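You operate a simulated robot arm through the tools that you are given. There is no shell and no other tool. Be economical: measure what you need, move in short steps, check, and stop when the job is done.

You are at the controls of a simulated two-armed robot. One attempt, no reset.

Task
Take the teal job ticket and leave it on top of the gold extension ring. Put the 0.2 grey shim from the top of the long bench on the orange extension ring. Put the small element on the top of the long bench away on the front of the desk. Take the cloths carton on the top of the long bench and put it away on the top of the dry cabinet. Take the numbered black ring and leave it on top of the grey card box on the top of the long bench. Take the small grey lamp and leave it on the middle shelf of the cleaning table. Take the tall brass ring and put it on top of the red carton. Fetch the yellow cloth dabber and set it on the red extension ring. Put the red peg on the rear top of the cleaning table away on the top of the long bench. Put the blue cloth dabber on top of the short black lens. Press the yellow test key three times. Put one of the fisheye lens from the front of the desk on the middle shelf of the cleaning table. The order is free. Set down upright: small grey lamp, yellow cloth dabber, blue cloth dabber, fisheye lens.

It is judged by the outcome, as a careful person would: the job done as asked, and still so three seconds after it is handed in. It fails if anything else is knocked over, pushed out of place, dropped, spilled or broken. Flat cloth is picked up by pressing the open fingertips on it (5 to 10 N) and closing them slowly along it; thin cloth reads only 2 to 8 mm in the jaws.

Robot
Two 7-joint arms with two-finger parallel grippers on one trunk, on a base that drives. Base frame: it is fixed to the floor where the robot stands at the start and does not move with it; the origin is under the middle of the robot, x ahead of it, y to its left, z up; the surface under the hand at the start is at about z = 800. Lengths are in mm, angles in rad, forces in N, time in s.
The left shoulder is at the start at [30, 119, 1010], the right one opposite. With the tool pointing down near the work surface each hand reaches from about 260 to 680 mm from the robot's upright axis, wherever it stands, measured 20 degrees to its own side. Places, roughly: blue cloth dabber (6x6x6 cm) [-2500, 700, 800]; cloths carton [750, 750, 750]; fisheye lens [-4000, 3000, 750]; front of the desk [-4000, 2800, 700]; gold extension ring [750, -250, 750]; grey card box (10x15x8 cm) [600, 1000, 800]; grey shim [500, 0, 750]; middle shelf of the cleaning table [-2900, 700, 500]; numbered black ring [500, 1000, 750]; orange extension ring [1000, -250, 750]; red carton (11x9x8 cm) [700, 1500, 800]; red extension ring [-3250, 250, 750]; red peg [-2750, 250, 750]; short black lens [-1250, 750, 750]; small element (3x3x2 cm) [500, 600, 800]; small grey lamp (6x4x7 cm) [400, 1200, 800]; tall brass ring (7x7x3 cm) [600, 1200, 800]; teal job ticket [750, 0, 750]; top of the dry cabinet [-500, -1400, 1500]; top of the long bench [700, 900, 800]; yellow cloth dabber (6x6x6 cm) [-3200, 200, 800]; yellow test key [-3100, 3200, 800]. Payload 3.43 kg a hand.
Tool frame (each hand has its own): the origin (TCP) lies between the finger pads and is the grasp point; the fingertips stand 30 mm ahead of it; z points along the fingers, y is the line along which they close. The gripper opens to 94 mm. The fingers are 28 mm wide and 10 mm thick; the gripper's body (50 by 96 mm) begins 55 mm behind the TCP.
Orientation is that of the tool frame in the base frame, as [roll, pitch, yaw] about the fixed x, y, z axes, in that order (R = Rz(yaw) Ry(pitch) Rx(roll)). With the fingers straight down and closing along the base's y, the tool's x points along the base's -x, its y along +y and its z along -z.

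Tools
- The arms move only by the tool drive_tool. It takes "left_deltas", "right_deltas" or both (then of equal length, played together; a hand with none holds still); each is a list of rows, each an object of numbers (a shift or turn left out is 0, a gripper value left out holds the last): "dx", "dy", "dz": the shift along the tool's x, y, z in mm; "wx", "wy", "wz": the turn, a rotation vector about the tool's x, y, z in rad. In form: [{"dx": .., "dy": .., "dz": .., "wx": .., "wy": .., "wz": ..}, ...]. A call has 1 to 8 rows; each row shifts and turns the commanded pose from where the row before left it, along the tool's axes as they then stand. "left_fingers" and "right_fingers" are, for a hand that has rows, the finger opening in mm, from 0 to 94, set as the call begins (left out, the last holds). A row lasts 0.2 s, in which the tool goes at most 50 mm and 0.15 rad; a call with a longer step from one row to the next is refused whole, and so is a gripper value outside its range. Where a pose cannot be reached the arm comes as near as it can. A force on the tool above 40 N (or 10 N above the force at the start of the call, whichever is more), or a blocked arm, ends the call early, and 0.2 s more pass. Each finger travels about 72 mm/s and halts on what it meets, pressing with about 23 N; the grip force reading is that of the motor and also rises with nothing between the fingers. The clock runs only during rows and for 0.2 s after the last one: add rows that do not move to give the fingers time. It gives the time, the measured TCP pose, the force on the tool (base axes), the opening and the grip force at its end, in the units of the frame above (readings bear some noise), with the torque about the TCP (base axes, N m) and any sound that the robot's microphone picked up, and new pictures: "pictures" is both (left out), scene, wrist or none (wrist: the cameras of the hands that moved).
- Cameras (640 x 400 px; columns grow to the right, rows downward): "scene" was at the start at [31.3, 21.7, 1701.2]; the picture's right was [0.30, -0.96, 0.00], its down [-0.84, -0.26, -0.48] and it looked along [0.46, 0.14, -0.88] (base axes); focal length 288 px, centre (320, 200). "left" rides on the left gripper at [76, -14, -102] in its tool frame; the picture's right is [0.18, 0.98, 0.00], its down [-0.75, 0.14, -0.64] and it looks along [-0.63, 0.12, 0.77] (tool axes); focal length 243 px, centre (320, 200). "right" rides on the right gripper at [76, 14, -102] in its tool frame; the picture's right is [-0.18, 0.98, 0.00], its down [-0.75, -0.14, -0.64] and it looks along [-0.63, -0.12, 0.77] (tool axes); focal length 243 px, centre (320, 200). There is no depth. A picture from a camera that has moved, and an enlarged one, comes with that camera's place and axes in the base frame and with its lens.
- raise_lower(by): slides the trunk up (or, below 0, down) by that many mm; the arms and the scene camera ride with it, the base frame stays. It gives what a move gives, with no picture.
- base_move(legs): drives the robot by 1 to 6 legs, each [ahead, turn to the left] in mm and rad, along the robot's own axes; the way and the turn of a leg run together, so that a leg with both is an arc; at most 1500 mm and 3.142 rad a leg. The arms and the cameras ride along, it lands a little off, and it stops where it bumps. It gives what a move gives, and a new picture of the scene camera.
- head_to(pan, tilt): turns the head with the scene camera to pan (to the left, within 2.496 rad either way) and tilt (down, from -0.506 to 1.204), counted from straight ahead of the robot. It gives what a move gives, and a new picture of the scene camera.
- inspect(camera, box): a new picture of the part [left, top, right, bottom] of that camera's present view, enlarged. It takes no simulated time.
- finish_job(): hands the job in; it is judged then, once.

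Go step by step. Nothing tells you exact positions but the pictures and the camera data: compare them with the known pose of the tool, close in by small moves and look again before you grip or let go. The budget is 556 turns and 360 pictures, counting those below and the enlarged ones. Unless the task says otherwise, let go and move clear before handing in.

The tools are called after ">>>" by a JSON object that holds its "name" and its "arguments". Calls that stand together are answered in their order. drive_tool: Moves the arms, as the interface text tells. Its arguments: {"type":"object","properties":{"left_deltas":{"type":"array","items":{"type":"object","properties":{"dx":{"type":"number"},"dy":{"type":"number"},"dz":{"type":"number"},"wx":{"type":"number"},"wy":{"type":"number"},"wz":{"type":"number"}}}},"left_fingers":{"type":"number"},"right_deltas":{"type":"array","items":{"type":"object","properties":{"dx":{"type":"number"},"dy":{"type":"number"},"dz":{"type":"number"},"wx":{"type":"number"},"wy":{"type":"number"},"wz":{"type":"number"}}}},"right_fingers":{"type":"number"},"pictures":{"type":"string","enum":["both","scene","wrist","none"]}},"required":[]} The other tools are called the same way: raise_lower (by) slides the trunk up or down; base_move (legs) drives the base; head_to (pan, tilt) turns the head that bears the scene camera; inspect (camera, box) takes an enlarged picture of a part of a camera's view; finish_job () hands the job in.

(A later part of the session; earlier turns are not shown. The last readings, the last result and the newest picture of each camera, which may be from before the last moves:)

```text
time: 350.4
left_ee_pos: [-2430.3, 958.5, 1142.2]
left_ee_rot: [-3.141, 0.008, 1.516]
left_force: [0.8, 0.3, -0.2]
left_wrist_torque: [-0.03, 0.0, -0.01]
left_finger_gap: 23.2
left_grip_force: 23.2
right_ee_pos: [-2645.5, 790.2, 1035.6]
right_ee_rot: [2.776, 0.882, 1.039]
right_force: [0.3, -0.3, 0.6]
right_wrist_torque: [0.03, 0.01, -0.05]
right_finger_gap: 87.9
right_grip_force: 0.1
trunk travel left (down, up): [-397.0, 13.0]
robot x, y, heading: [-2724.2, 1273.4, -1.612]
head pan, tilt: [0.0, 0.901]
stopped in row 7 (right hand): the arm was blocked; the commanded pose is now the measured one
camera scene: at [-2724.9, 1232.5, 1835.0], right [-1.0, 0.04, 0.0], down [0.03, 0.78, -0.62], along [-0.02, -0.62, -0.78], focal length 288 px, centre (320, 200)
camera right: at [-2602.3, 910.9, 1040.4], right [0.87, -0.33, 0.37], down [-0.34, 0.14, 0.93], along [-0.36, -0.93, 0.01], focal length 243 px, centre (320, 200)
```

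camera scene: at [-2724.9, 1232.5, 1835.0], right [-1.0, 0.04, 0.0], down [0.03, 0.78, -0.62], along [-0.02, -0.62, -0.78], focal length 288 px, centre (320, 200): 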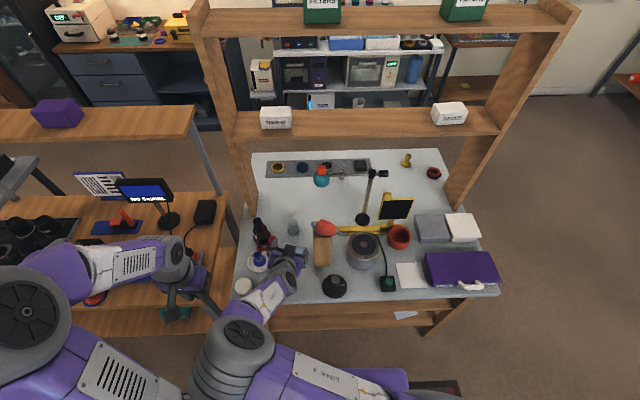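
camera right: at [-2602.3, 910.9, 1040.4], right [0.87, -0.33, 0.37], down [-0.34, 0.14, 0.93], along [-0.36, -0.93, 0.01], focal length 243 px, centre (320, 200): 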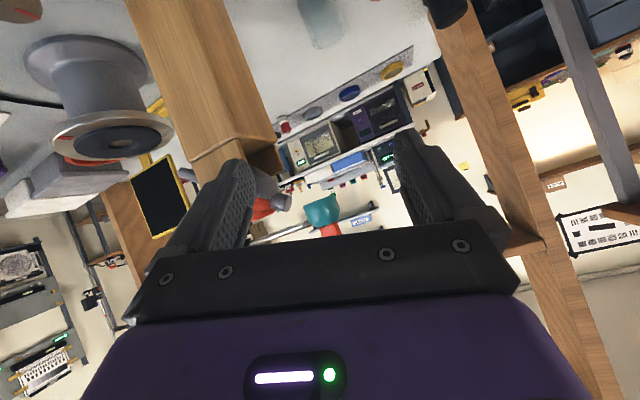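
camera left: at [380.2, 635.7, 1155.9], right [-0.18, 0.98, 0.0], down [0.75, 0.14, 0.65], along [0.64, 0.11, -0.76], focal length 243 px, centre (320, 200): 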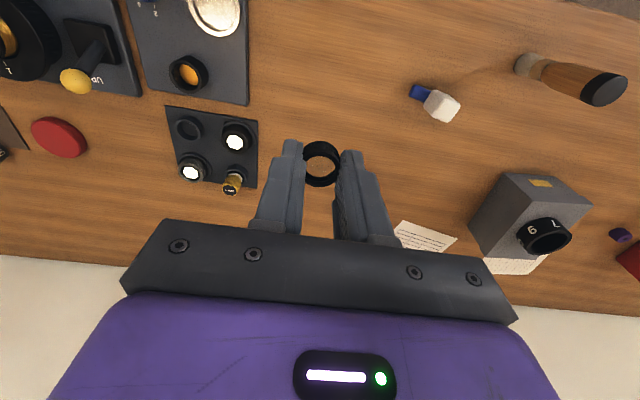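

The elbow was blocked crossing the body. I'll undo the tilt, and shift the base so the lamp is in front of the right shoulder.

>>> {"name": "drive_tool", "arguments": {"right_deltas": [{"wy": 0.149}, {"wy": 0.149}, {"wy": 0.149}, {"wy": 0.149}, {"wy": 0.149}, {"wy": 0.149}, {}], "pictures": "none"}}

```text
time: 352.0
left_ee_pos: [-2431.5, 959.5, 1144.1]
left_ee_rot: [-3.14, 0.009, 1.514]
left_force: [0.4, 0.2, -0.1]
left_wrist_torque: [-0.03, 0.01, -0.02]
left_finger_gap: 23.0
left_grip_force: 23.0
right_ee_pos: [-2645.7, 791.4, 1035.4]
right_ee_rot: [2.913, 0.023, 1.327]
right_force: [-0.3, 0.6, -0.6]
right_wrist_torque: [-0.02, 0.03, -0.03]
right_finger_gap: 88.1
right_grip_force: 0.1
trunk travel left (down, up): [-397.0, 13.0]
robot x, y, heading: [-2722.7, 1274.6, -1.611]
head pan, tilt: [0.0, 0.901]
```

>>> {"name": "drive_tool", "arguments": {"right_deltas": [{"wx": 0.115}, {"wx": 0.114}, {"wz": -0.095}, {"wz": -0.095}, {"dz": -40, "dx": 20}, {"dx": 45, "dy": -20}, {"dx": 45, "dy": -20}, {"dx": 30, "dy": -40}], "pictures": "none"}}

>>> {"name": "drive_tool", "arguments": {"right_deltas": [{"dy": -45}, {"dy": -45}, {"dy": -45}, {"dy": -45}, {}], "pictures": "scene"}}

```text
time: 353.8
left_ee_pos: [-2432.3, 960.3, 1142.9]
left_ee_rot: [-3.141, 0.009, 1.515]
left_force: [-0.2, 0.6, 0.5]
left_wrist_torque: [-0.05, -0.04, 0.03]
left_finger_gap: 23.2
left_grip_force: 23.4
right_ee_pos: [-2720.2, 936.6, 1073.7]
right_ee_rot: [-3.138, 0.023, 1.515]
right_force: [-0.2, -0.6, 0.3]
right_wrist_torque: [0.01, -0.01, 0.0]
right_finger_gap: 87.9
right_grip_force: 0.0
trunk travel left (down, up): [-397.0, 13.0]
robot x, y, heading: [-2722.4, 1274.1, -1.612]
head pan, tilt: [0.0, 0.901]
```

```text
time: 355.0
left_ee_pos: [-2429.7, 958.8, 1143.0]
left_ee_rot: [-3.139, 0.005, 1.515]
left_force: [0.1, -0.4, 0.5]
left_wrist_torque: [0.0, -0.01, 0.0]
left_finger_gap: 23.5
left_grip_force: 22.7
right_ee_pos: [-2897.9, 944.2, 1071.8]
right_ee_rot: [-3.133, 0.024, 1.514]
right_force: [0.9, -1.0, -0.5]
right_wrist_torque: [-0.01, -0.07, 0.01]
right_finger_gap: 87.8
right_grip_force: 0.1
trunk travel left (down, up): [-397.0, 13.0]
robot x, y, heading: [-2724.1, 1276.6, -1.61]
head pan, tilt: [0.0, 0.901]
camera scene: at [-2723.1, 1232.3, 1835.0], right [-1.0, 0.04, 0.0], down [0.03, 0.78, -0.62], along [-0.02, -0.62, -0.78], focal length 288 px, centre (320, 200)
```

scene: 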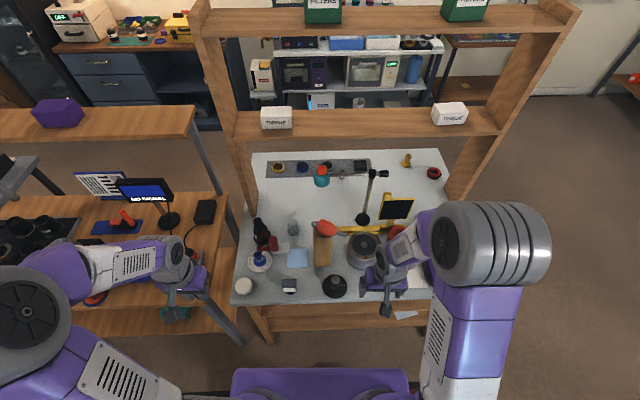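

>>> {"name": "drive_tool", "arguments": {"right_deltas": [{"wy": -0.149}, {"wy": -0.149}, {"wy": -0.149}, {"wy": -0.149}, {"wy": -0.149}, {"wy": -0.149}, {"wy": -0.149}, {"wy": -0.149}], "pictures": "scene"}}

```text
time: 356.8
left_ee_pos: [-2432.0, 959.2, 1144.1]
left_ee_rot: [3.141, 0.008, 1.517]
left_force: [-0.4, -0.1, -0.7]
left_wrist_torque: [0.0, -0.01, 0.04]
left_finger_gap: 23.3
left_grip_force: 22.9
right_ee_pos: [-2895.4, 864.0, 1057.1]
right_ee_rot: [-3.129, 1.214, 1.523]
right_force: [-0.5, -0.8, -0.3]
right_wrist_torque: [0.0, -0.02, -0.04]
right_finger_gap: 88.1
right_grip_force: 0.1
right hand out of reach, approached as far as the arm can: row 2, 3, 4, 5, 6
trunk travel left (down, up): [-397.0, 13.0]
robot x, y, heading: [-2725.2, 1275.1, -1.61]
head pan, tilt: [0.0, 0.901]
camera scene: at [-2726.9, 1231.6, 1835.0], right [-1.0, 0.04, 0.0], down [0.03, 0.78, -0.62], along [-0.02, -0.62, -0.78], focal length 288 px, centre (320, 200)
```

scene: 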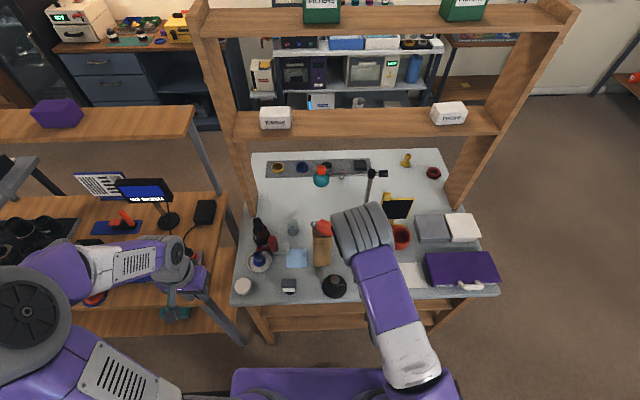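

The elbow went over the table; I should work from farther away. Backing up 230 mm and extending the arm.

>>> {"name": "base_move", "arguments": {"legs": [[-230, 0]]}}

>>> {"name": "drive_tool", "arguments": {"right_deltas": [{"dz": 40}, {"dz": 40}, {"dz": 40}, {"dz": 40}, {"dz": 30}, {}], "pictures": "scene"}}

```text
time: 358.5
left_ee_pos: [-2422.8, 1185.5, 1143.1]
left_ee_rot: [-3.141, 0.006, 1.513]
left_force: [0.2, 0.1, -0.8]
left_wrist_torque: [0.0, -0.01, 0.05]
left_finger_gap: 23.2
left_grip_force: 22.9
right_ee_pos: [-2886.3, 1092.0, 1056.8]
right_ee_rot: [-3.124, 1.216, 1.525]
right_force: [-0.7, 0.5, 0.1]
right_wrist_torque: [-0.01, 0.0, 0.02]
right_finger_gap: 87.8
right_grip_force: 0.1
trunk travel left (down, up): [-397.0, 13.0]
robot x, y, heading: [-2710.7, 1501.2, -1.615]
head pan, tilt: [0.0, 0.901]
camera scene: at [-2715.9, 1459.7, 1835.0], right [-1.0, 0.04, 0.0], down [0.03, 0.78, -0.62], along [-0.03, -0.62, -0.78], focal length 288 px, centre (320, 200)
```

scene: 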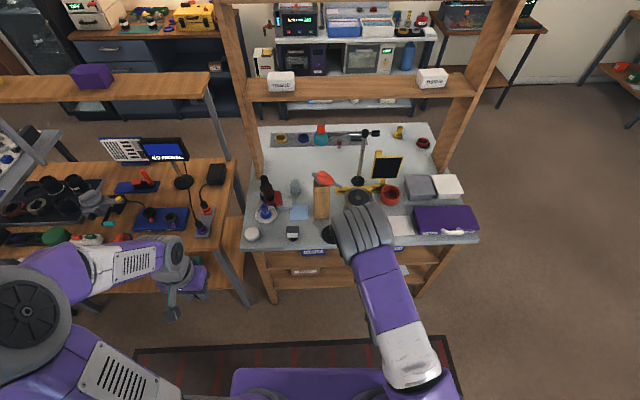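

```text
time: 359.9
left_ee_pos: [-2422.5, 1184.7, 1142.4]
left_ee_rot: [-3.14, 0.006, 1.514]
left_force: [0.5, -0.8, 0.4]
left_wrist_torque: [0.0, 0.01, 0.01]
left_finger_gap: 22.9
left_grip_force: 23.1
right_ee_pos: [-2896.5, 910.6, 992.7]
right_ee_rot: [-3.126, 1.213, 1.525]
right_force: [-0.6, 0.3, 0.4]
right_wrist_torque: [-0.01, 0.01, 0.02]
right_finger_gap: 88.0
right_grip_force: 0.0
trunk travel left (down, up): [-397.0, 13.0]
robot x, y, heading: [-2711.2, 1501.7, -1.611]
head pan, tilt: [0.0, 0.901]
camera scene: at [-2715.8, 1459.9, 1835.0], right [-1.0, 0.04, 0.0], down [0.03, 0.78, -0.62], along [-0.03, -0.62, -0.78], focal length 288 px, centre (320, 200)
```

scene: 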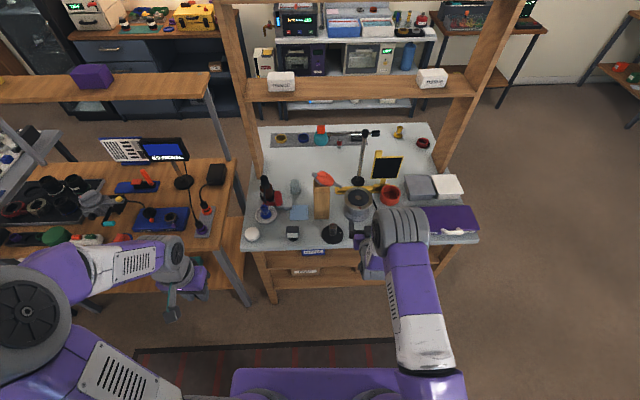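

>>> {"name": "drive_tool", "arguments": {"right_deltas": [{"dz": -45}, {"dz": -45}, {"dz": -30}, {}], "pictures": "none"}}

>>> {"name": "base_move", "arguments": {"legs": [[0, 1.611], [220, 0], [0, -1.571]]}}

```text
time: 360.9
left_ee_pos: [-2423.9, 1185.2, 1143.2]
left_ee_rot: [-3.141, 0.006, 1.515]
left_force: [-0.3, 0.1, -0.2]
left_wrist_torque: [-0.01, 0.02, -0.02]
left_finger_gap: 23.1
left_grip_force: 22.8
right_ee_pos: [-2890.6, 1026.0, 1033.1]
right_ee_rot: [-3.126, 1.215, 1.526]
right_force: [0.1, 0.2, 0.8]
right_wrist_torque: [-0.03, 0.02, -0.02]
right_finger_gap: 87.9
right_grip_force: 0.0
trunk travel left (down, up): [-397.0, 13.0]
robot x, y, heading: [-2716.1, 1504.1, -1.612]
head pan, tilt: [0.0, 0.901]
```

```text
time: 370.3
left_ee_pos: [-2191.0, 1200.0, 1142.8]
left_ee_rot: [-3.141, 0.007, 1.562]
left_force: [0.6, -0.7, -0.2]
left_wrist_torque: [0.01, 0.02, -0.02]
left_finger_gap: 23.2
left_grip_force: 23.4
right_ee_pos: [-2650.2, 1016.5, 1033.5]
right_ee_rot: [-3.126, 1.216, 1.574]
right_force: [0.6, 0.3, -0.4]
right_wrist_torque: [0.04, -0.01, -0.01]
right_finger_gap: 87.9
right_grip_force: 0.0
trunk travel left (down, up): [-397.0, 13.0]
robot x, y, heading: [-2493.4, 1503.0, -1.563]
head pan, tilt: [0.0, 0.901]
camera scene: at [-2497.0, 1459.4, 1835.0], right [-1.0, -0.01, 0.0], down [-0.01, 0.78, -0.62], along [0.0, -0.62, -0.78], focal length 288 px, centre (320, 200)
```

scene: 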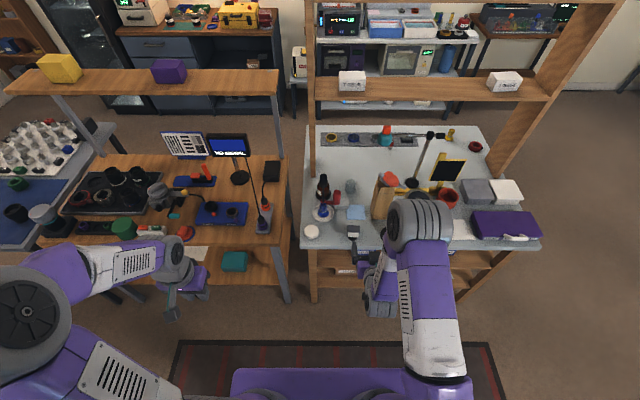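

>>> {"name": "raise_lower", "arguments": {"by": -200}}

>>> {"name": "drive_tool", "arguments": {"right_deltas": [{"dy": 20}, {}], "pictures": "both"}}

```text
time: 372.5
left_ee_pos: [-2192.2, 1199.0, 943.1]
left_ee_rot: [-3.14, 0.006, 1.559]
left_force: [0.1, -0.2, 0.0]
left_wrist_torque: [0.02, -0.01, 0.02]
left_finger_gap: 23.2
left_grip_force: 23.5
right_ee_pos: [-2649.7, 1017.2, 833.9]
right_ee_rot: [-3.125, 1.215, 1.575]
right_force: [0.1, -0.9, 0.1]
right_wrist_torque: [0.0, -0.02, 0.01]
right_finger_gap: 88.4
right_grip_force: 0.1
trunk travel left (down, up): [-197.0, 213.0]
robot x, y, heading: [-2493.6, 1502.0, -1.564]
head pan, tilt: [0.0, 0.901]
```

```text
time: 373.1
left_ee_pos: [-2191.8, 1200.1, 943.2]
left_ee_rot: [3.141, 0.006, 1.559]
left_force: [-0.4, -0.8, -0.1]
left_wrist_torque: [0.0, 0.05, -0.04]
left_finger_gap: 23.3
left_grip_force: 23.1
right_ee_pos: [-2629.2, 1016.4, 832.7]
right_ee_rot: [-3.128, 1.215, 1.573]
right_force: [0.0, 0.8, 0.8]
right_wrist_torque: [-0.02, -0.01, -0.03]
right_finger_gap: 88.0
right_grip_force: 0.1
trunk travel left (down, up): [-197.0, 213.0]
robot x, y, heading: [-2494.2, 1505.2, -1.563]
head pan, tilt: [0.0, 0.901]
camera scene: at [-2497.3, 1459.4, 1635.0], right [-1.0, -0.01, 0.0], down [-0.01, 0.78, -0.62], along [0.0, -0.62, -0.78], focal length 288 px, centre (320, 200)
camera right: at [-2614.4, 1137.6, 797.7], right [0.98, -0.07, 0.17], down [-0.13, 0.34, 0.93], along [-0.13, -0.94, 0.32], focal length 243 px, centre (320, 200)
```

scene: 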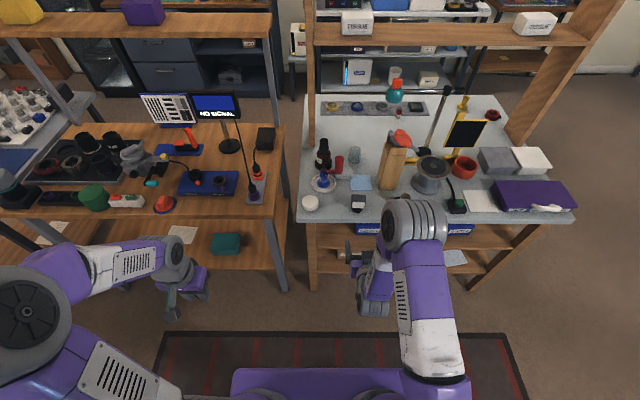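
right: 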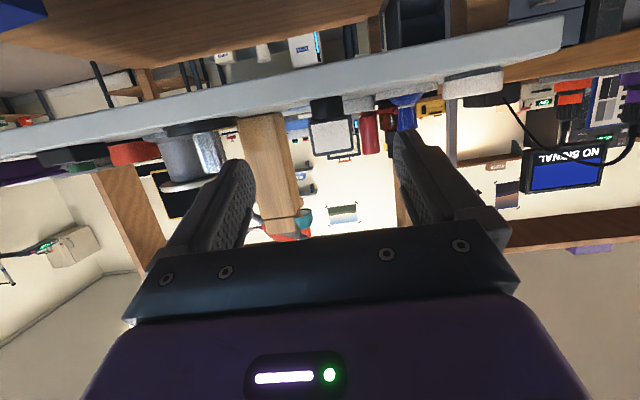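

Lamp face is visible ahead. Slight lateral correction, then advance horizontally around it.

>>> {"name": "drive_tool", "arguments": {"right_deltas": [{"dy": 6, "dx": 6, "dz": 3}, {"dx": -12, "dz": 32}, {"dx": -12, "dz": 32}, {"dx": -12, "dz": 32}, {}], "pictures": "wrist"}}

```text
time: 374.3
left_ee_pos: [-2190.5, 1199.7, 943.3]
left_ee_rot: [-3.14, 0.006, 1.56]
left_force: [-0.1, 0.1, 0.1]
left_wrist_torque: [0.03, -0.02, 0.0]
left_finger_gap: 23.1
left_grip_force: 22.9
right_ee_pos: [-2625.9, 913.6, 827.1]
right_ee_rot: [-3.125, 1.214, 1.575]
right_force: [0.3, -0.3, 0.3]
right_wrist_torque: [-0.01, -0.01, 0.0]
right_finger_gap: 88.0
right_grip_force: 0.0
trunk travel left (down, up): [-197.0, 213.0]
robot x, y, heading: [-2499.5, 1501.6, -1.563]
head pan, tilt: [0.0, 0.901]
camera right: at [-2610.9, 1034.2, 791.1], right [0.98, -0.07, 0.17], down [-0.13, 0.34, 0.93], along [-0.13, -0.94, 0.32], focal length 243 px, centre (320, 200)
```

right: 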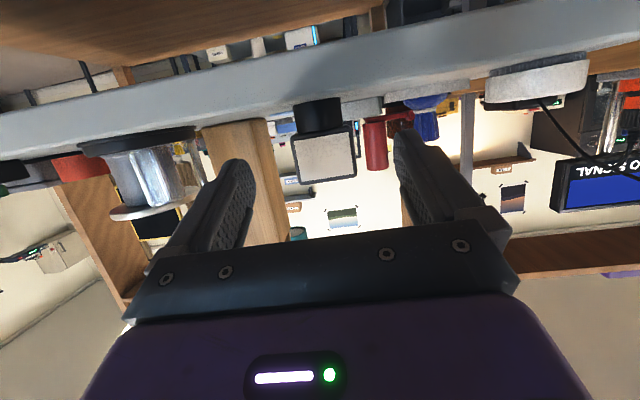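

>>> {"name": "drive_tool", "arguments": {"right_deltas": [{"dx": 4, "dz": 1}, {"dx": -14, "dz": 38}, {"dx": -14, "dz": 38}, {}], "pictures": "wrist"}}

```text
time: 375.3
left_ee_pos: [-2191.1, 1200.2, 942.8]
left_ee_rot: [-3.14, 0.006, 1.561]
left_force: [-1.0, 0.1, -0.2]
left_wrist_torque: [-0.03, -0.03, 0.0]
left_finger_gap: 23.0
left_grip_force: 23.3
right_ee_pos: [-2628.1, 832.6, 821.4]
right_ee_rot: [-3.125, 1.214, 1.575]
right_force: [0.6, -0.2, 0.4]
right_wrist_torque: [0.0, -0.02, 0.0]
right_finger_gap: 88.0
right_grip_force: 0.2
trunk travel left (down, up): [-197.0, 213.0]
robot x, y, heading: [-2494.6, 1506.8, -1.565]
head pan, tilt: [0.0, 0.901]
camera right: at [-2612.0, 954.1, 786.1], right [0.98, -0.07, 0.17], down [-0.13, 0.34, 0.93], along [-0.13, -0.94, 0.32], focal length 243 px, centre (320, 200)
```

right: 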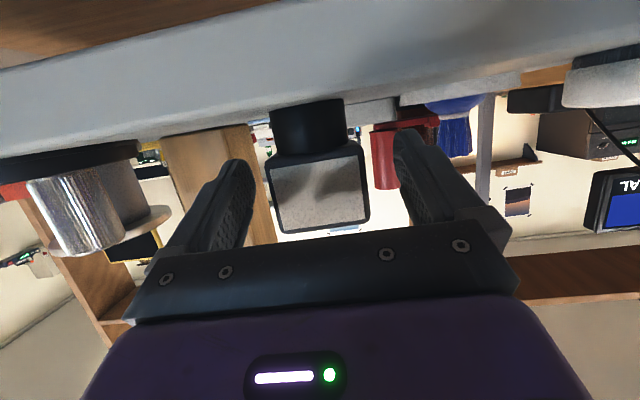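

Centred. Closing on the lamp and lifting slightly.

>>> {"name": "drive_tool", "arguments": {"right_deltas": [{}, {}, {}, {}], "right_fingers": 25, "pictures": "none"}}

>>> {"name": "drive_tool", "arguments": {"right_deltas": [{"dx": -20, "dz": -7}, {"dx": -20, "dz": -7}, {"dz": -40, "dx": 15}, {"dz": -40, "dx": 15}, {"dz": -40, "dx": 15}, {"dz": -40, "dx": 15}, {}], "pictures": "both"}}

```text
time: 376.3
left_ee_pos: [-2190.4, 1199.7, 943.2]
left_ee_rot: [-3.14, 0.007, 1.56]
left_force: [-0.7, 0.1, -0.7]
left_wrist_torque: [0.04, 0.06, -0.01]
left_finger_gap: 22.9
left_grip_force: 23.3
right_ee_pos: [-2627.1, 831.8, 820.4]
right_ee_rot: [-3.125, 1.215, 1.575]
right_force: [1.4, -0.8, 0.2]
right_wrist_torque: [-0.04, -0.05, -0.04]
right_finger_gap: 56.5
right_grip_force: 23.2
trunk travel left (down, up): [-197.0, 213.0]
robot x, y, heading: [-2499.6, 1501.9, -1.565]
head pan, tilt: [0.0, 0.901]
```

```text
time: 377.9
left_ee_pos: [-2191.8, 1199.5, 942.4]
left_ee_rot: [-3.14, 0.006, 1.56]
left_force: [0.4, 0.9, -0.2]
left_wrist_torque: [0.01, 0.02, -0.01]
left_finger_gap: 23.0
left_grip_force: 23.1
right_ee_pos: [-2623.9, 1003.8, 862.8]
right_ee_rot: [-3.128, 1.215, 1.574]
right_force: [0.2, -0.8, -2.2]
right_wrist_torque: [0.04, 0.0, -0.02]
right_finger_gap: 56.4
right_grip_force: 22.7
trunk travel left (down, up): [-197.0, 213.0]
robot x, y, heading: [-2500.7, 1504.7, -1.56]
head pan, tilt: [0.0, 0.901]
camera scene: at [-2497.0, 1458.9, 1635.0], right [-1.0, -0.01, 0.0], down [-0.01, 0.78, -0.62], along [0.0, -0.62, -0.78], focal length 288 px, centre (320, 200)
camera right: at [-2608.9, 1126.3, 826.9], right [0.98, -0.07, 0.17], down [-0.13, 0.34, 0.93], along [-0.13, -0.94, 0.32], focal length 243 px, centre (320, 200)
```

scene: 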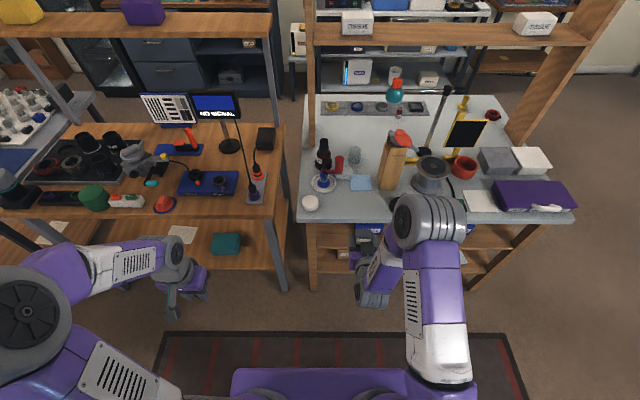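
right: 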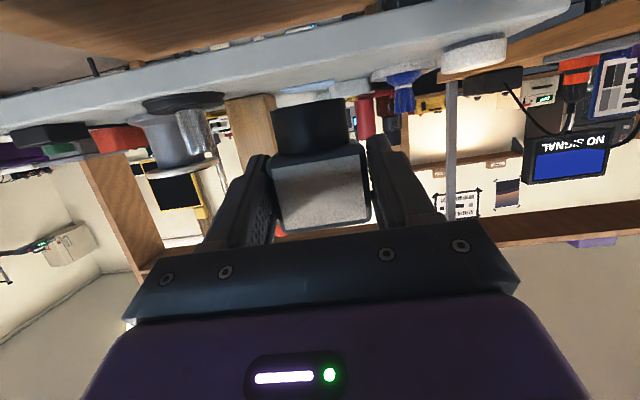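

>>> {"name": "inspect", "arguments": {"camera": "scene", "box": [290, 190, 590, 300]}}

```text
2.13 times, centred on (440, 245) of scene
camera zoom: at [-2497.0, 1458.9, 1635.0], right [-1.0, -0.01, 0.0], down [-0.01, 0.78, -0.62], along [0.0, -0.62, -0.78], focal length 614 px, centre (64, 104)
```

zoom: 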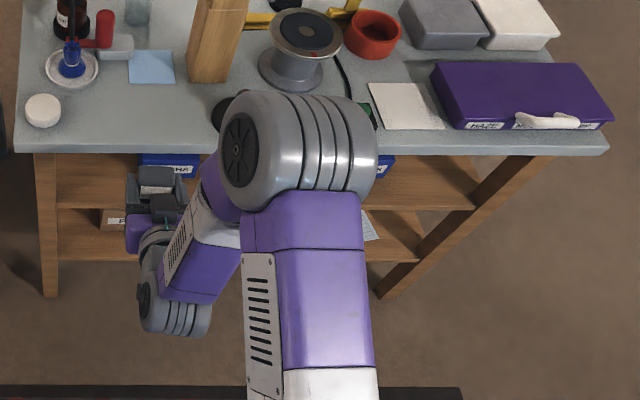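

Lamp re-gripped from the front. Middle shelf ≈z 540, front edge y≈855; free space around x≈−2900. Shift base accordingly.

>>> {"name": "base_move", "arguments": {"legs": [[0, -1.571], [280, 0], [0, 1.565]]}}

>>> {"name": "raise_lower", "arguments": {"by": -190}}

>>> {"name": "head_to", "arguments": {"pan": 0.05, "tilt": 0.8}}

```text
time: 387.4
left_ee_pos: [-2481.3, 1189.8, 942.5]
left_ee_rot: [-3.14, 0.008, 1.532]
left_force: [-0.1, -0.5, 0.9]
left_wrist_torque: [0.0, 0.02, 0.03]
left_finger_gap: 23.0
left_grip_force: 22.5
right_ee_pos: [-2920.6, 1007.4, 862.7]
right_ee_rot: [-3.126, 1.216, 1.546]
right_force: [-0.1, 0.2, -1.5]
right_wrist_torque: [0.05, -0.03, 0.04]
right_finger_gap: 56.2
right_grip_force: 23.4
trunk travel left (down, up): [-197.0, 213.0]
robot x, y, heading: [-2781.4, 1501.9, -1.594]
head pan, tilt: [0.0, 0.901]
camera scene: at [-2780.3, 1458.6, 1635.0], right [-1.0, 0.02, 0.0], down [0.02, 0.78, -0.62], along [-0.01, -0.62, -0.78], focal length 288 px, centre (320, 200)
```

scene: 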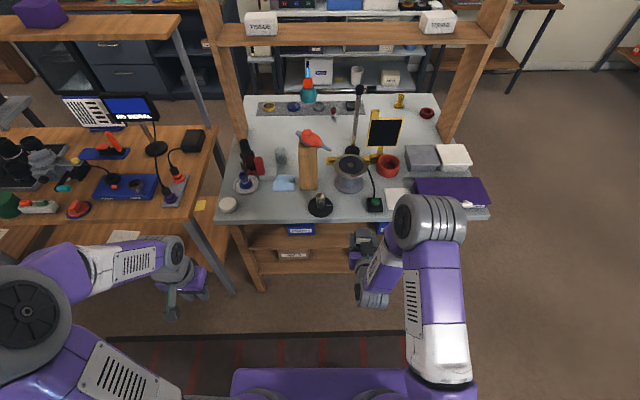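

```text
time: 389.5
left_ee_pos: [-2481.5, 1190.0, 754.2]
left_ee_rot: [-3.139, 0.009, 1.533]
left_force: [0.0, -0.4, 0.2]
left_wrist_torque: [0.0, -0.03, 0.0]
left_finger_gap: 23.1
left_grip_force: 22.8
right_ee_pos: [-2920.4, 1007.2, 671.3]
right_ee_rot: [-3.128, 1.214, 1.547]
right_force: [1.1, -0.6, -2.6]
right_wrist_torque: [0.01, -0.03, -0.03]
right_finger_gap: 56.1
right_grip_force: 23.3
trunk travel left (down, up): [-7.0, 403.0]
robot x, y, heading: [-2776.2, 1496.7, -1.595]
head pan, tilt: [0.0, 0.901]
```

```text
time: 390.2
left_ee_pos: [-2482.3, 1191.5, 754.3]
left_ee_rot: [-3.14, 0.007, 1.533]
left_force: [0.0, -0.4, -0.4]
left_wrist_torque: [0.02, 0.0, -0.01]
left_finger_gap: 23.3
left_grip_force: 22.7
right_ee_pos: [-2918.6, 1007.2, 672.4]
right_ee_rot: [-3.126, 1.214, 1.546]
right_force: [1.1, 0.2, -1.7]
right_wrist_torque: [0.02, 0.01, 0.04]
right_finger_gap: 56.4
right_grip_force: 22.7
trunk travel left (down, up): [-7.0, 403.0]
robot x, y, heading: [-2781.7, 1501.3, -1.595]
head pan, tilt: [0.051, 0.799]
camera scene: at [-2776.4, 1453.5, 1452.9], right [-1.0, -0.03, 0.0], down [-0.02, 0.72, -0.7], along [0.02, -0.7, -0.72], focal length 288 px, centre (320, 200)
```

scene: 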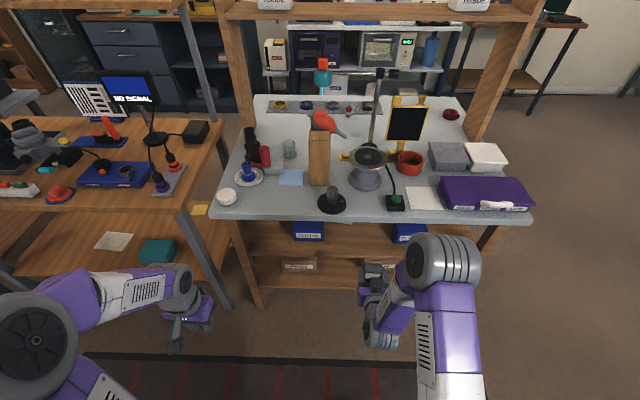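

>>> {"name": "inspect", "arguments": {"camera": "scene", "box": [230, 200, 530, 320]}}

>>> {"name": "inspect", "arguments": {"camera": "right", "box": [0, 0, 640, 300]}}

```text
2.13 times, centred on (380, 260) of scene
camera zoom: at [-2776.4, 1453.5, 1452.9], right [-1.0, -0.03, 0.0], down [-0.02, 0.72, -0.7], along [0.02, -0.7, -0.72], focal length 614 px, centre (192, 72)
```

zoom: 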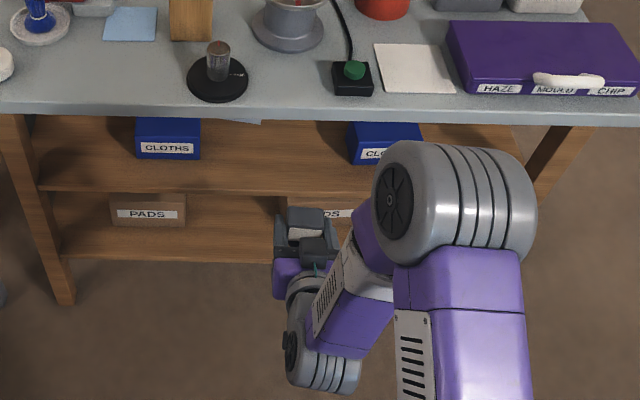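

```text
1.00 times, centred on (320, 150) of right (not enlarged: the box is as wide or as high as the picture)
camera zoom: at [-2901.7, 1128.8, 636.9], right [0.98, -0.1, 0.17], down [-0.12, 0.34, 0.93], along [-0.15, -0.93, 0.32], focal length 243 px, centre (320, 250)
```

zoom: 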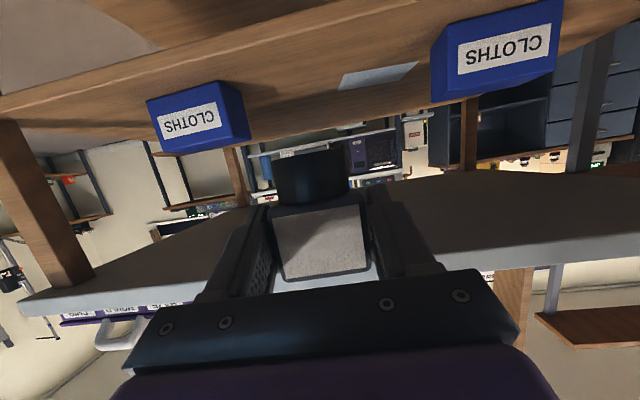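

The gap between the two CLOTHS bins (x −3024…−2794) is free. Lower a bit and slide the lamp in.

>>> {"name": "drive_tool", "arguments": {"right_deltas": [{"dx": 37, "dz": 14}, {"dx": -15.6, "dz": 42}, {"dx": -15.6, "dz": 42}, {"dx": -15.6, "dz": 42}, {}], "pictures": "wrist"}}

```text
time: 391.4
left_ee_pos: [-2482.2, 1190.5, 753.3]
left_ee_rot: [-3.14, 0.007, 1.533]
left_force: [0.8, -0.1, -0.3]
left_wrist_torque: [-0.01, 0.03, 0.0]
left_finger_gap: 23.0
left_grip_force: 23.1
right_ee_pos: [-2927.0, 871.0, 631.0]
right_ee_rot: [-3.127, 1.214, 1.546]
right_force: [0.2, -0.2, -1.7]
right_wrist_torque: [-0.03, -0.01, -0.03]
right_finger_gap: 56.2
right_grip_force: 22.9
trunk travel left (down, up): [-7.0, 403.0]
robot x, y, heading: [-2778.7, 1499.4, -1.591]
head pan, tilt: [0.051, 0.799]
camera right: at [-2908.3, 993.0, 596.5], right [0.98, -0.1, 0.17], down [-0.12, 0.34, 0.93], along [-0.15, -0.93, 0.32], focal length 243 px, centre (320, 200)
```

right: 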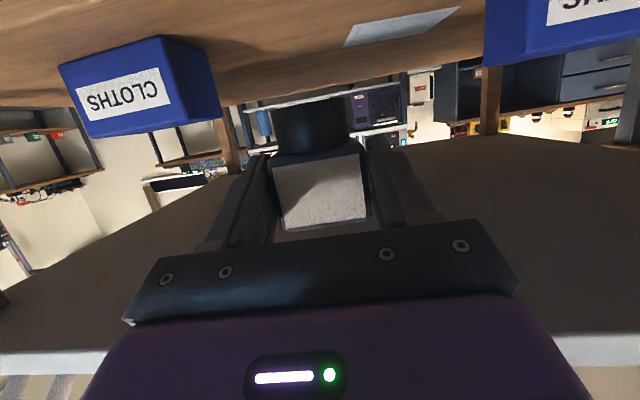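

Clear. Advance further in, then lower to the shelf.

>>> {"name": "drive_tool", "arguments": {"right_deltas": [{"dx": -13, "dz": 36}, {"dx": -13, "dz": 36}, {"dx": 14, "dz": 5}, {"dx": 10, "dz": 4}, {}], "pictures": "none"}}

>>> {"name": "drive_tool", "arguments": {"right_deltas": [{"dx": 8, "dz": 3}, {"dx": 5, "dz": 2}, {"dx": 3, "dz": 1}, {}], "pictures": "none"}}

```text
time: 392.6
left_ee_pos: [-2481.2, 1190.4, 752.9]
left_ee_rot: [-3.141, 0.007, 1.533]
left_force: [0.5, 0.2, -1.0]
left_wrist_torque: [-0.01, 0.0, 0.01]
left_finger_gap: 22.8
left_grip_force: 22.8
right_ee_pos: [-2929.3, 794.5, 606.3]
right_ee_rot: [-3.124, 1.214, 1.547]
right_force: [-0.4, 0.4, -1.6]
right_wrist_torque: [0.03, -0.04, -0.02]
right_finger_gap: 56.3
right_grip_force: 22.9
trunk travel left (down, up): [-7.0, 403.0]
robot x, y, heading: [-2774.5, 1502.6, -1.591]
head pan, tilt: [0.051, 0.799]
```

```text
time: 393.6
left_ee_pos: [-2482.5, 1190.0, 753.5]
left_ee_rot: [-3.141, 0.008, 1.531]
left_force: [-0.3, -0.2, -0.1]
left_wrist_torque: [-0.02, 0.04, 0.01]
left_finger_gap: 23.2
left_grip_force: 22.6
right_ee_pos: [-2929.7, 796.2, 588.6]
right_ee_rot: [-3.127, 1.212, 1.544]
right_force: [0.5, 0.0, -1.3]
right_wrist_torque: [0.0, -0.04, -0.02]
right_finger_gap: 56.1
right_grip_force: 23.0
trunk travel left (down, up): [-7.0, 403.0]
robot x, y, heading: [-2779.8, 1499.8, -1.592]
head pan, tilt: [0.051, 0.799]
```

>>> {"name": "drive_tool", "arguments": {"right_deltas": [{"dx": 3, "dz": 1}, {"dx": 3, "dz": 1}, {"dx": 2, "dz": 1}, {}], "pictures": "none"}}

>>> {"name": "inspect", "arguments": {"camera": "right", "box": [200, 40, 440, 240]}}

```text
time: 394.6
left_ee_pos: [-2481.0, 1191.3, 753.1]
left_ee_rot: [-3.139, 0.006, 1.532]
left_force: [0.5, -1.0, 1.1]
left_wrist_torque: [0.0, 0.02, -0.03]
left_finger_gap: 23.2
left_grip_force: 23.0
right_ee_pos: [-2931.4, 795.0, 579.4]
right_ee_rot: [-3.127, 1.214, 1.543]
right_force: [0.3, -0.1, -2.5]
right_wrist_torque: [0.03, -0.01, 0.01]
right_finger_gap: 56.1
right_grip_force: 22.8
trunk travel left (down, up): [-7.0, 403.0]
robot x, y, heading: [-2775.4, 1501.9, -1.59]
head pan, tilt: [0.051, 0.799]
```

```text
2.00 times, centred on (320, 140) of right
camera zoom: at [-2911.1, 916.8, 545.1], right [0.98, -0.1, 0.17], down [-0.12, 0.34, 0.93], along [-0.15, -0.93, 0.32], focal length 485 px, centre (320, 320)
```

zoom: 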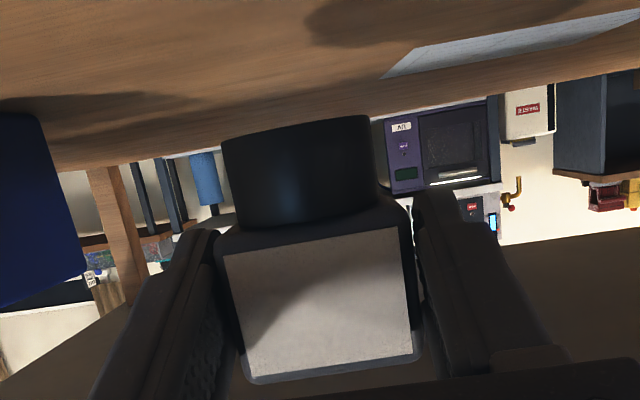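

>>> {"name": "drive_tool", "arguments": {"right_deltas": [{"dx": 3, "dz": 1}, {"dx": 3, "dz": 1}, {"dx": 3, "dz": 1}, {"dx": 3, "dz": 1}, {}], "pictures": "none"}}

>>> {"name": "drive_tool", "arguments": {"right_deltas": [{"dx": 3, "dz": 1}, {"dx": 3, "dz": 1}, {"dx": 3, "dz": 1}, {"dx": 3, "dz": 1}, {}], "pictures": "wrist"}}

```text
time: 395.8
left_ee_pos: [-2481.9, 1190.9, 753.1]
left_ee_rot: [-3.14, 0.006, 1.533]
left_force: [-0.3, 0.0, 0.6]
left_wrist_torque: [-0.01, -0.02, -0.03]
left_finger_gap: 23.2
left_grip_force: 23.1
right_ee_pos: [-2930.3, 796.8, 570.3]
right_ee_rot: [-3.127, 1.215, 1.544]
right_force: [0.2, 0.1, -2.5]
right_wrist_torque: [0.04, -0.03, 0.01]
right_finger_gap: 56.2
right_grip_force: 22.6
trunk travel left (down, up): [-7.0, 403.0]
robot x, y, heading: [-2777.8, 1501.4, -1.59]
head pan, tilt: [0.051, 0.799]
```

```text
time: 397.0
left_ee_pos: [-2481.5, 1191.1, 753.3]
left_ee_rot: [-3.14, 0.006, 1.532]
left_force: [0.1, 0.5, -0.4]
left_wrist_torque: [0.03, 0.02, 0.0]
left_finger_gap: 23.1
left_grip_force: 22.8
right_ee_pos: [-2930.1, 797.4, 555.4]
right_ee_rot: [-3.128, 1.213, 1.546]
right_force: [-0.1, -0.6, -1.7]
right_wrist_torque: [0.0, 0.03, -0.02]
right_finger_gap: 56.6
right_grip_force: 22.9
trunk travel left (down, up): [-7.0, 403.0]
robot x, y, heading: [-2776.1, 1503.9, -1.59]
head pan, tilt: [0.051, 0.799]
camera right: at [-2910.6, 918.5, 519.9], right [0.98, -0.1, 0.17], down [-0.12, 0.34, 0.93], along [-0.15, -0.93, 0.32], focal length 243 px, centre (320, 200)
```

right: 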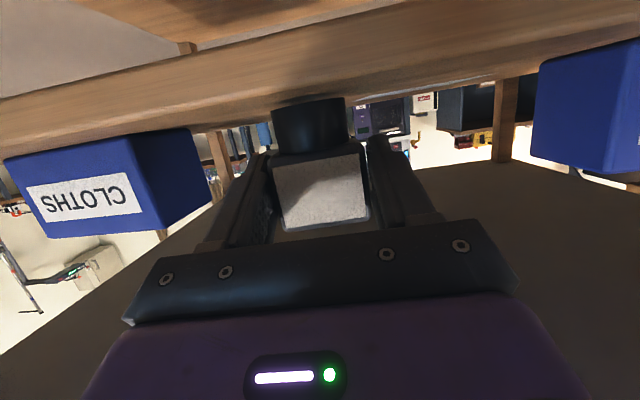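

>>> {"name": "drive_tool", "arguments": {"right_deltas": [{"dx": 2, "dz": 0.7}, {"dx": 2, "dz": 0.7}, {}], "pictures": "none"}}

>>> {"name": "drive_tool", "arguments": {"right_deltas": [{"dx": 2, "dz": 0.7}, {"dx": 2, "dz": 0.7}, {}], "pictures": "none"}}

```text
time: 397.8
left_ee_pos: [-2482.6, 1191.0, 754.1]
left_ee_rot: [3.142, 0.006, 1.532]
left_force: [-0.2, 0.5, -0.2]
left_wrist_torque: [0.02, 0.0, 0.0]
left_finger_gap: 23.2
left_grip_force: 22.8
right_ee_pos: [-2930.0, 795.6, 551.5]
right_ee_rot: [-3.127, 1.216, 1.545]
right_force: [0.2, 0.0, 2.2]
right_wrist_torque: [-0.06, -0.07, -0.02]
right_finger_gap: 56.0
right_grip_force: 23.4
trunk travel left (down, up): [-7.0, 403.0]
robot x, y, heading: [-2780.6, 1502.4, -1.593]
head pan, tilt: [0.051, 0.799]
```

```text
time: 398.6
left_ee_pos: [-2481.9, 1192.5, 753.8]
left_ee_rot: [-3.14, 0.009, 1.532]
left_force: [0.4, -0.2, -1.0]
left_wrist_torque: [-0.02, 0.01, 0.02]
left_finger_gap: 23.2
left_grip_force: 22.7
right_ee_pos: [-2929.4, 795.0, 550.4]
right_ee_rot: [-3.126, 1.221, 1.545]
right_force: [-0.4, -1.8, 13.9]
right_wrist_torque: [-0.12, -0.12, -0.07]
right_finger_gap: 56.8
right_grip_force: 22.8
trunk travel left (down, up): [-7.0, 403.0]
robot x, y, heading: [-2778.0, 1503.2, -1.59]
head pan, tilt: [0.051, 0.799]
```

Contact with the shelf. Open and withdraw straight back.

>>> {"name": "drive_tool", "arguments": {"right_deltas": [{"dx": -1.5, "dz": -0.5}, {}], "pictures": "none"}}

>>> {"name": "drive_tool", "arguments": {"right_deltas": [{}, {}, {}], "right_fingers": 86, "pictures": "none"}}

>>> {"name": "drive_tool", "arguments": {"right_deltas": [{"dx": 13, "dz": -36}, {"dx": 15.6, "dz": -42}, {"dx": 15.6, "dz": -42}, {"dx": 15.6, "dz": -42}, {"dx": 15.6, "dz": -42}, {}], "pictures": "both"}}

```text
time: 399.2
left_ee_pos: [-2481.2, 1191.0, 753.5]
left_ee_rot: [-3.14, 0.008, 1.533]
left_force: [-1.4, 0.0, -0.4]
left_wrist_torque: [0.0, 0.0, -0.01]
left_finger_gap: 22.9
left_grip_force: 22.8
right_ee_pos: [-2929.6, 797.2, 549.3]
right_ee_rot: [-3.126, 1.217, 1.547]
right_force: [0.1, -5.0, 11.6]
right_wrist_torque: [-0.25, -0.16, -0.11]
right_finger_gap: 56.0
right_grip_force: 23.2
trunk travel left (down, up): [-7.0, 403.0]
robot x, y, heading: [-2778.5, 1500.8, -1.594]
head pan, tilt: [0.051, 0.799]
```

```text
time: 400.0
left_ee_pos: [-2480.8, 1191.4, 752.9]
left_ee_rot: [-3.14, 0.007, 1.532]
left_force: [0.3, 0.5, 0.0]
left_wrist_torque: [-0.01, 0.0, -0.01]
left_finger_gap: 22.9
left_grip_force: 23.2
right_ee_pos: [-2929.6, 797.5, 547.7]
right_ee_rot: [-3.127, 1.213, 1.546]
right_force: [0.2, -0.5, 0.7]
right_wrist_torque: [-0.02, -0.01, -0.01]
right_finger_gap: 85.9
right_grip_force: 0.0
trunk travel left (down, up): [-7.0, 403.0]
robot x, y, heading: [-2777.5, 1501.7, -1.591]
head pan, tilt: [0.051, 0.799]
```

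```text
time: 401.4
left_ee_pos: [-2481.5, 1190.4, 754.1]
left_ee_rot: [-3.14, 0.005, 1.533]
left_force: [0.5, 0.2, 0.3]
left_wrist_torque: [0.03, 0.0, -0.03]
left_finger_gap: 23.0
left_grip_force: 23.1
right_ee_pos: [-2921.2, 1012.2, 548.2]
right_ee_rot: [-3.126, 1.214, 1.545]
right_force: [-0.3, -0.1, -0.2]
right_wrist_torque: [0.0, 0.01, 0.02]
right_finger_gap: 86.0
right_grip_force: 0.0
trunk travel left (down, up): [-7.0, 403.0]
robot x, y, heading: [-2776.9, 1501.5, -1.588]
head pan, tilt: [0.051, 0.799]
camera scene: at [-2776.4, 1453.6, 1452.9], right [-1.0, -0.03, 0.0], down [-0.02, 0.72, -0.7], along [0.02, -0.7, -0.72], focal length 288 px, centre (320, 200)
camera right: at [-2902.4, 1133.3, 513.3], right [0.98, -0.1, 0.17], down [-0.12, 0.34, 0.93], along [-0.15, -0.93, 0.33], focal length 243 px, centre (320, 200)
```

scene: 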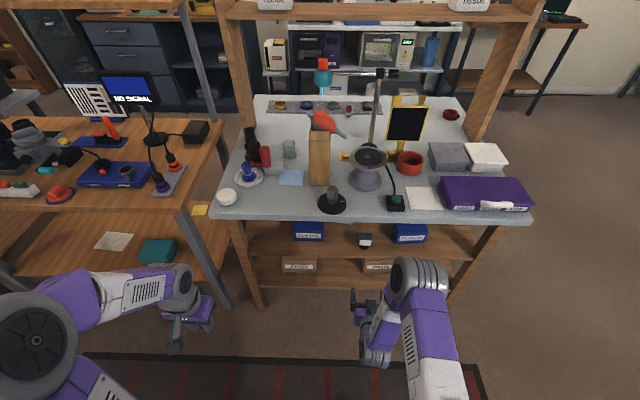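
right: 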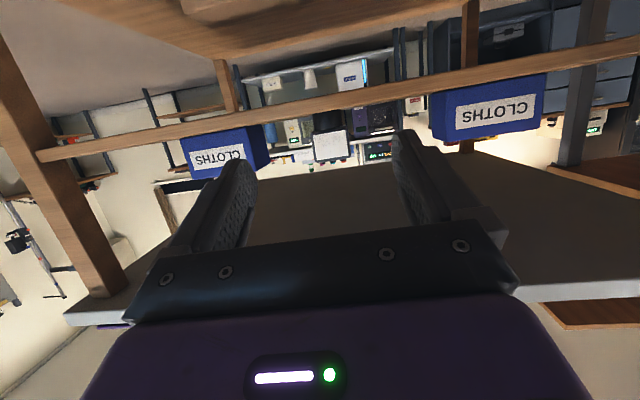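

Lamp stands upright on the middle shelf between the bins. Now to the desk: raise trunk and drive there.

>>> {"name": "raise_lower", "arguments": {"by": 380}}

>>> {"name": "drive_tool", "arguments": {"right_deltas": [{"dz": -45, "dx": 16}, {"dz": -45, "dx": 16}, {"dz": -30, "dx": 11}, {}], "pictures": "none"}}

>>> {"name": "base_move", "arguments": {"legs": [[0, -2.476], [850, 0]]}}

>>> {"name": "head_to", "arguments": {"pan": 0.1, "tilt": 0.7}}

```text
time: 405.1
left_ee_pos: [-2480.8, 1190.4, 1133.3]
left_ee_rot: [-3.138, 0.006, 1.532]
left_force: [0.5, 0.4, -1.3]
left_wrist_torque: [0.01, 0.0, 0.0]
left_finger_gap: 23.0
left_grip_force: 23.9
right_ee_pos: [-2921.6, 1011.3, 929.0]
right_ee_rot: [-3.126, 1.216, 1.546]
right_force: [0.9, 0.0, -0.7]
right_wrist_torque: [-0.02, 0.03, -0.03]
right_finger_gap: 86.2
right_grip_force: 0.0
trunk travel left (down, up): [-387.0, 23.0]
robot x, y, heading: [-2779.8, 1500.5, -1.598]
head pan, tilt: [0.051, 0.799]
```

```text
time: 406.1
left_ee_pos: [-2481.1, 1189.8, 1133.1]
left_ee_rot: [-3.14, 0.006, 1.533]
left_force: [0.2, -0.2, -0.4]
left_wrist_torque: [-0.01, 0.03, 0.0]
left_finger_gap: 22.9
left_grip_force: 23.0
right_ee_pos: [-2919.1, 1124.4, 939.2]
right_ee_rot: [-3.129, 1.26, 1.535]
right_force: [-0.3, 0.0, 0.9]
right_wrist_torque: [-0.01, 0.0, -0.01]
right_finger_gap: 86.1
right_grip_force: 0.0
trunk travel left (down, up): [-387.0, 23.0]
robot x, y, heading: [-2780.8, 1503.3, -1.595]
head pan, tilt: [0.051, 0.799]
```

```text
time: 416.6
left_ee_pos: [-3667.7, 2297.7, 1134.5]
left_ee_rot: [-3.14, 0.009, -1.008]
left_force: [0.1, -0.1, 1.0]
left_wrist_torque: [0.01, 0.02, 0.0]
left_finger_gap: 23.3
left_grip_force: 22.9
right_ee_pos: [-3344.1, 2597.2, 935.1]
right_ee_rot: [-3.126, 1.256, -1.002]
right_force: [0.4, -0.2, 0.0]
right_wrist_torque: [0.01, -0.01, 0.04]
right_finger_gap: 86.2
right_grip_force: 0.0
trunk travel left (down, up): [-387.0, 23.0]
robot x, y, heading: [-3246.1, 2212.0, 2.152]
head pan, tilt: [0.051, 0.799]
camera scene: at [-3278.9, 2251.2, 1832.9], right [0.81, 0.59, 0.0], down [0.42, -0.58, -0.7], along [-0.41, 0.56, -0.72], focal length 288 px, centre (320, 200)
```

scene: 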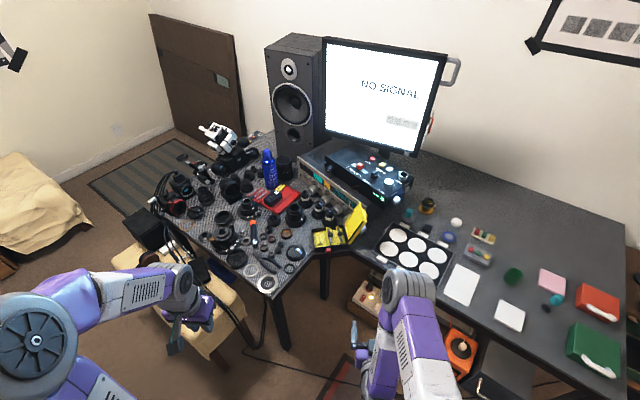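

```text
time: 417.2
left_ee_pos: [-3666.8, 2297.6, 1134.1]
left_ee_rot: [-3.14, 0.007, -1.007]
left_force: [0.1, 0.8, -0.3]
left_wrist_torque: [0.01, -0.02, 0.02]
left_finger_gap: 22.9
left_grip_force: 23.6
right_ee_pos: [-3343.4, 2597.2, 935.8]
right_ee_rot: [-3.124, 1.26, -1.002]
right_force: [-0.5, 0.1, 0.7]
right_wrist_torque: [0.01, 0.01, 0.01]
right_finger_gap: 86.1
right_grip_force: 0.0
trunk travel left (down, up): [-387.0, 23.0]
robot x, y, heading: [-3247.7, 2208.4, 2.152]
head pan, tilt: [0.099, 0.7]
camera scene: at [-3284.7, 2252.1, 1841.1], right [0.78, 0.63, 0.0], down [0.41, -0.5, -0.76], along [-0.48, 0.59, -0.64], focal length 288 px, centre (320, 200)
```

scene: 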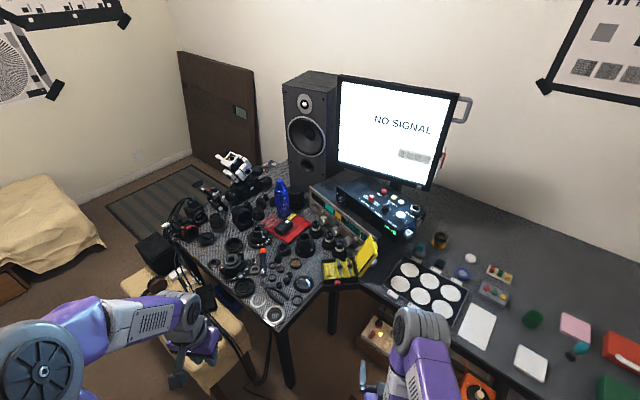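

>>> {"name": "inspect", "arguments": {"camera": "scene", "box": [160, 140, 400, 330]}}

>>> {"name": "inspect", "arguments": {"camera": "scene", "box": [300, 170, 640, 400]}}

```text
2.11 times, centred on (280, 235) of scene
camera zoom: at [-3284.7, 2252.1, 1841.1], right [0.78, 0.63, 0.0], down [0.41, -0.5, -0.76], along [-0.48, 0.59, -0.64], focal length 606 px, centre (404, 126)
```

zoom: 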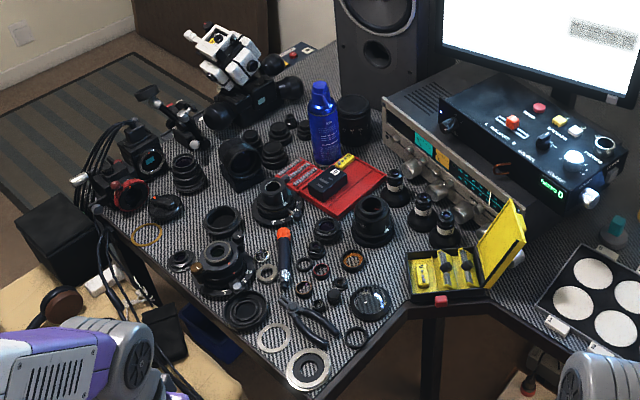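

```text
1.74 times, centred on (470, 285) of scene
camera zoom: at [-3284.7, 2252.1, 1841.1], right [0.78, 0.63, 0.0], down [0.41, -0.5, -0.76], along [-0.48, 0.59, -0.64], focal length 500 px, centre (59, 52)
```

zoom: 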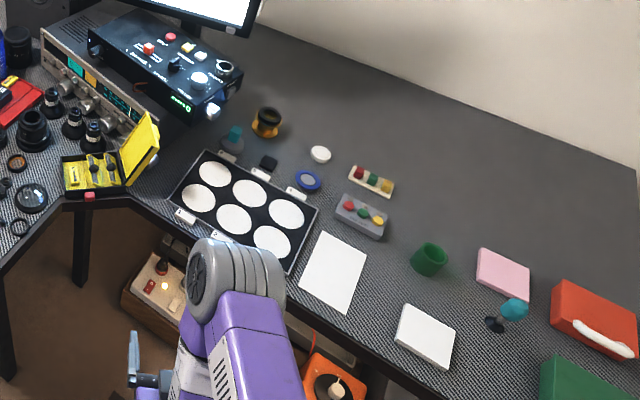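

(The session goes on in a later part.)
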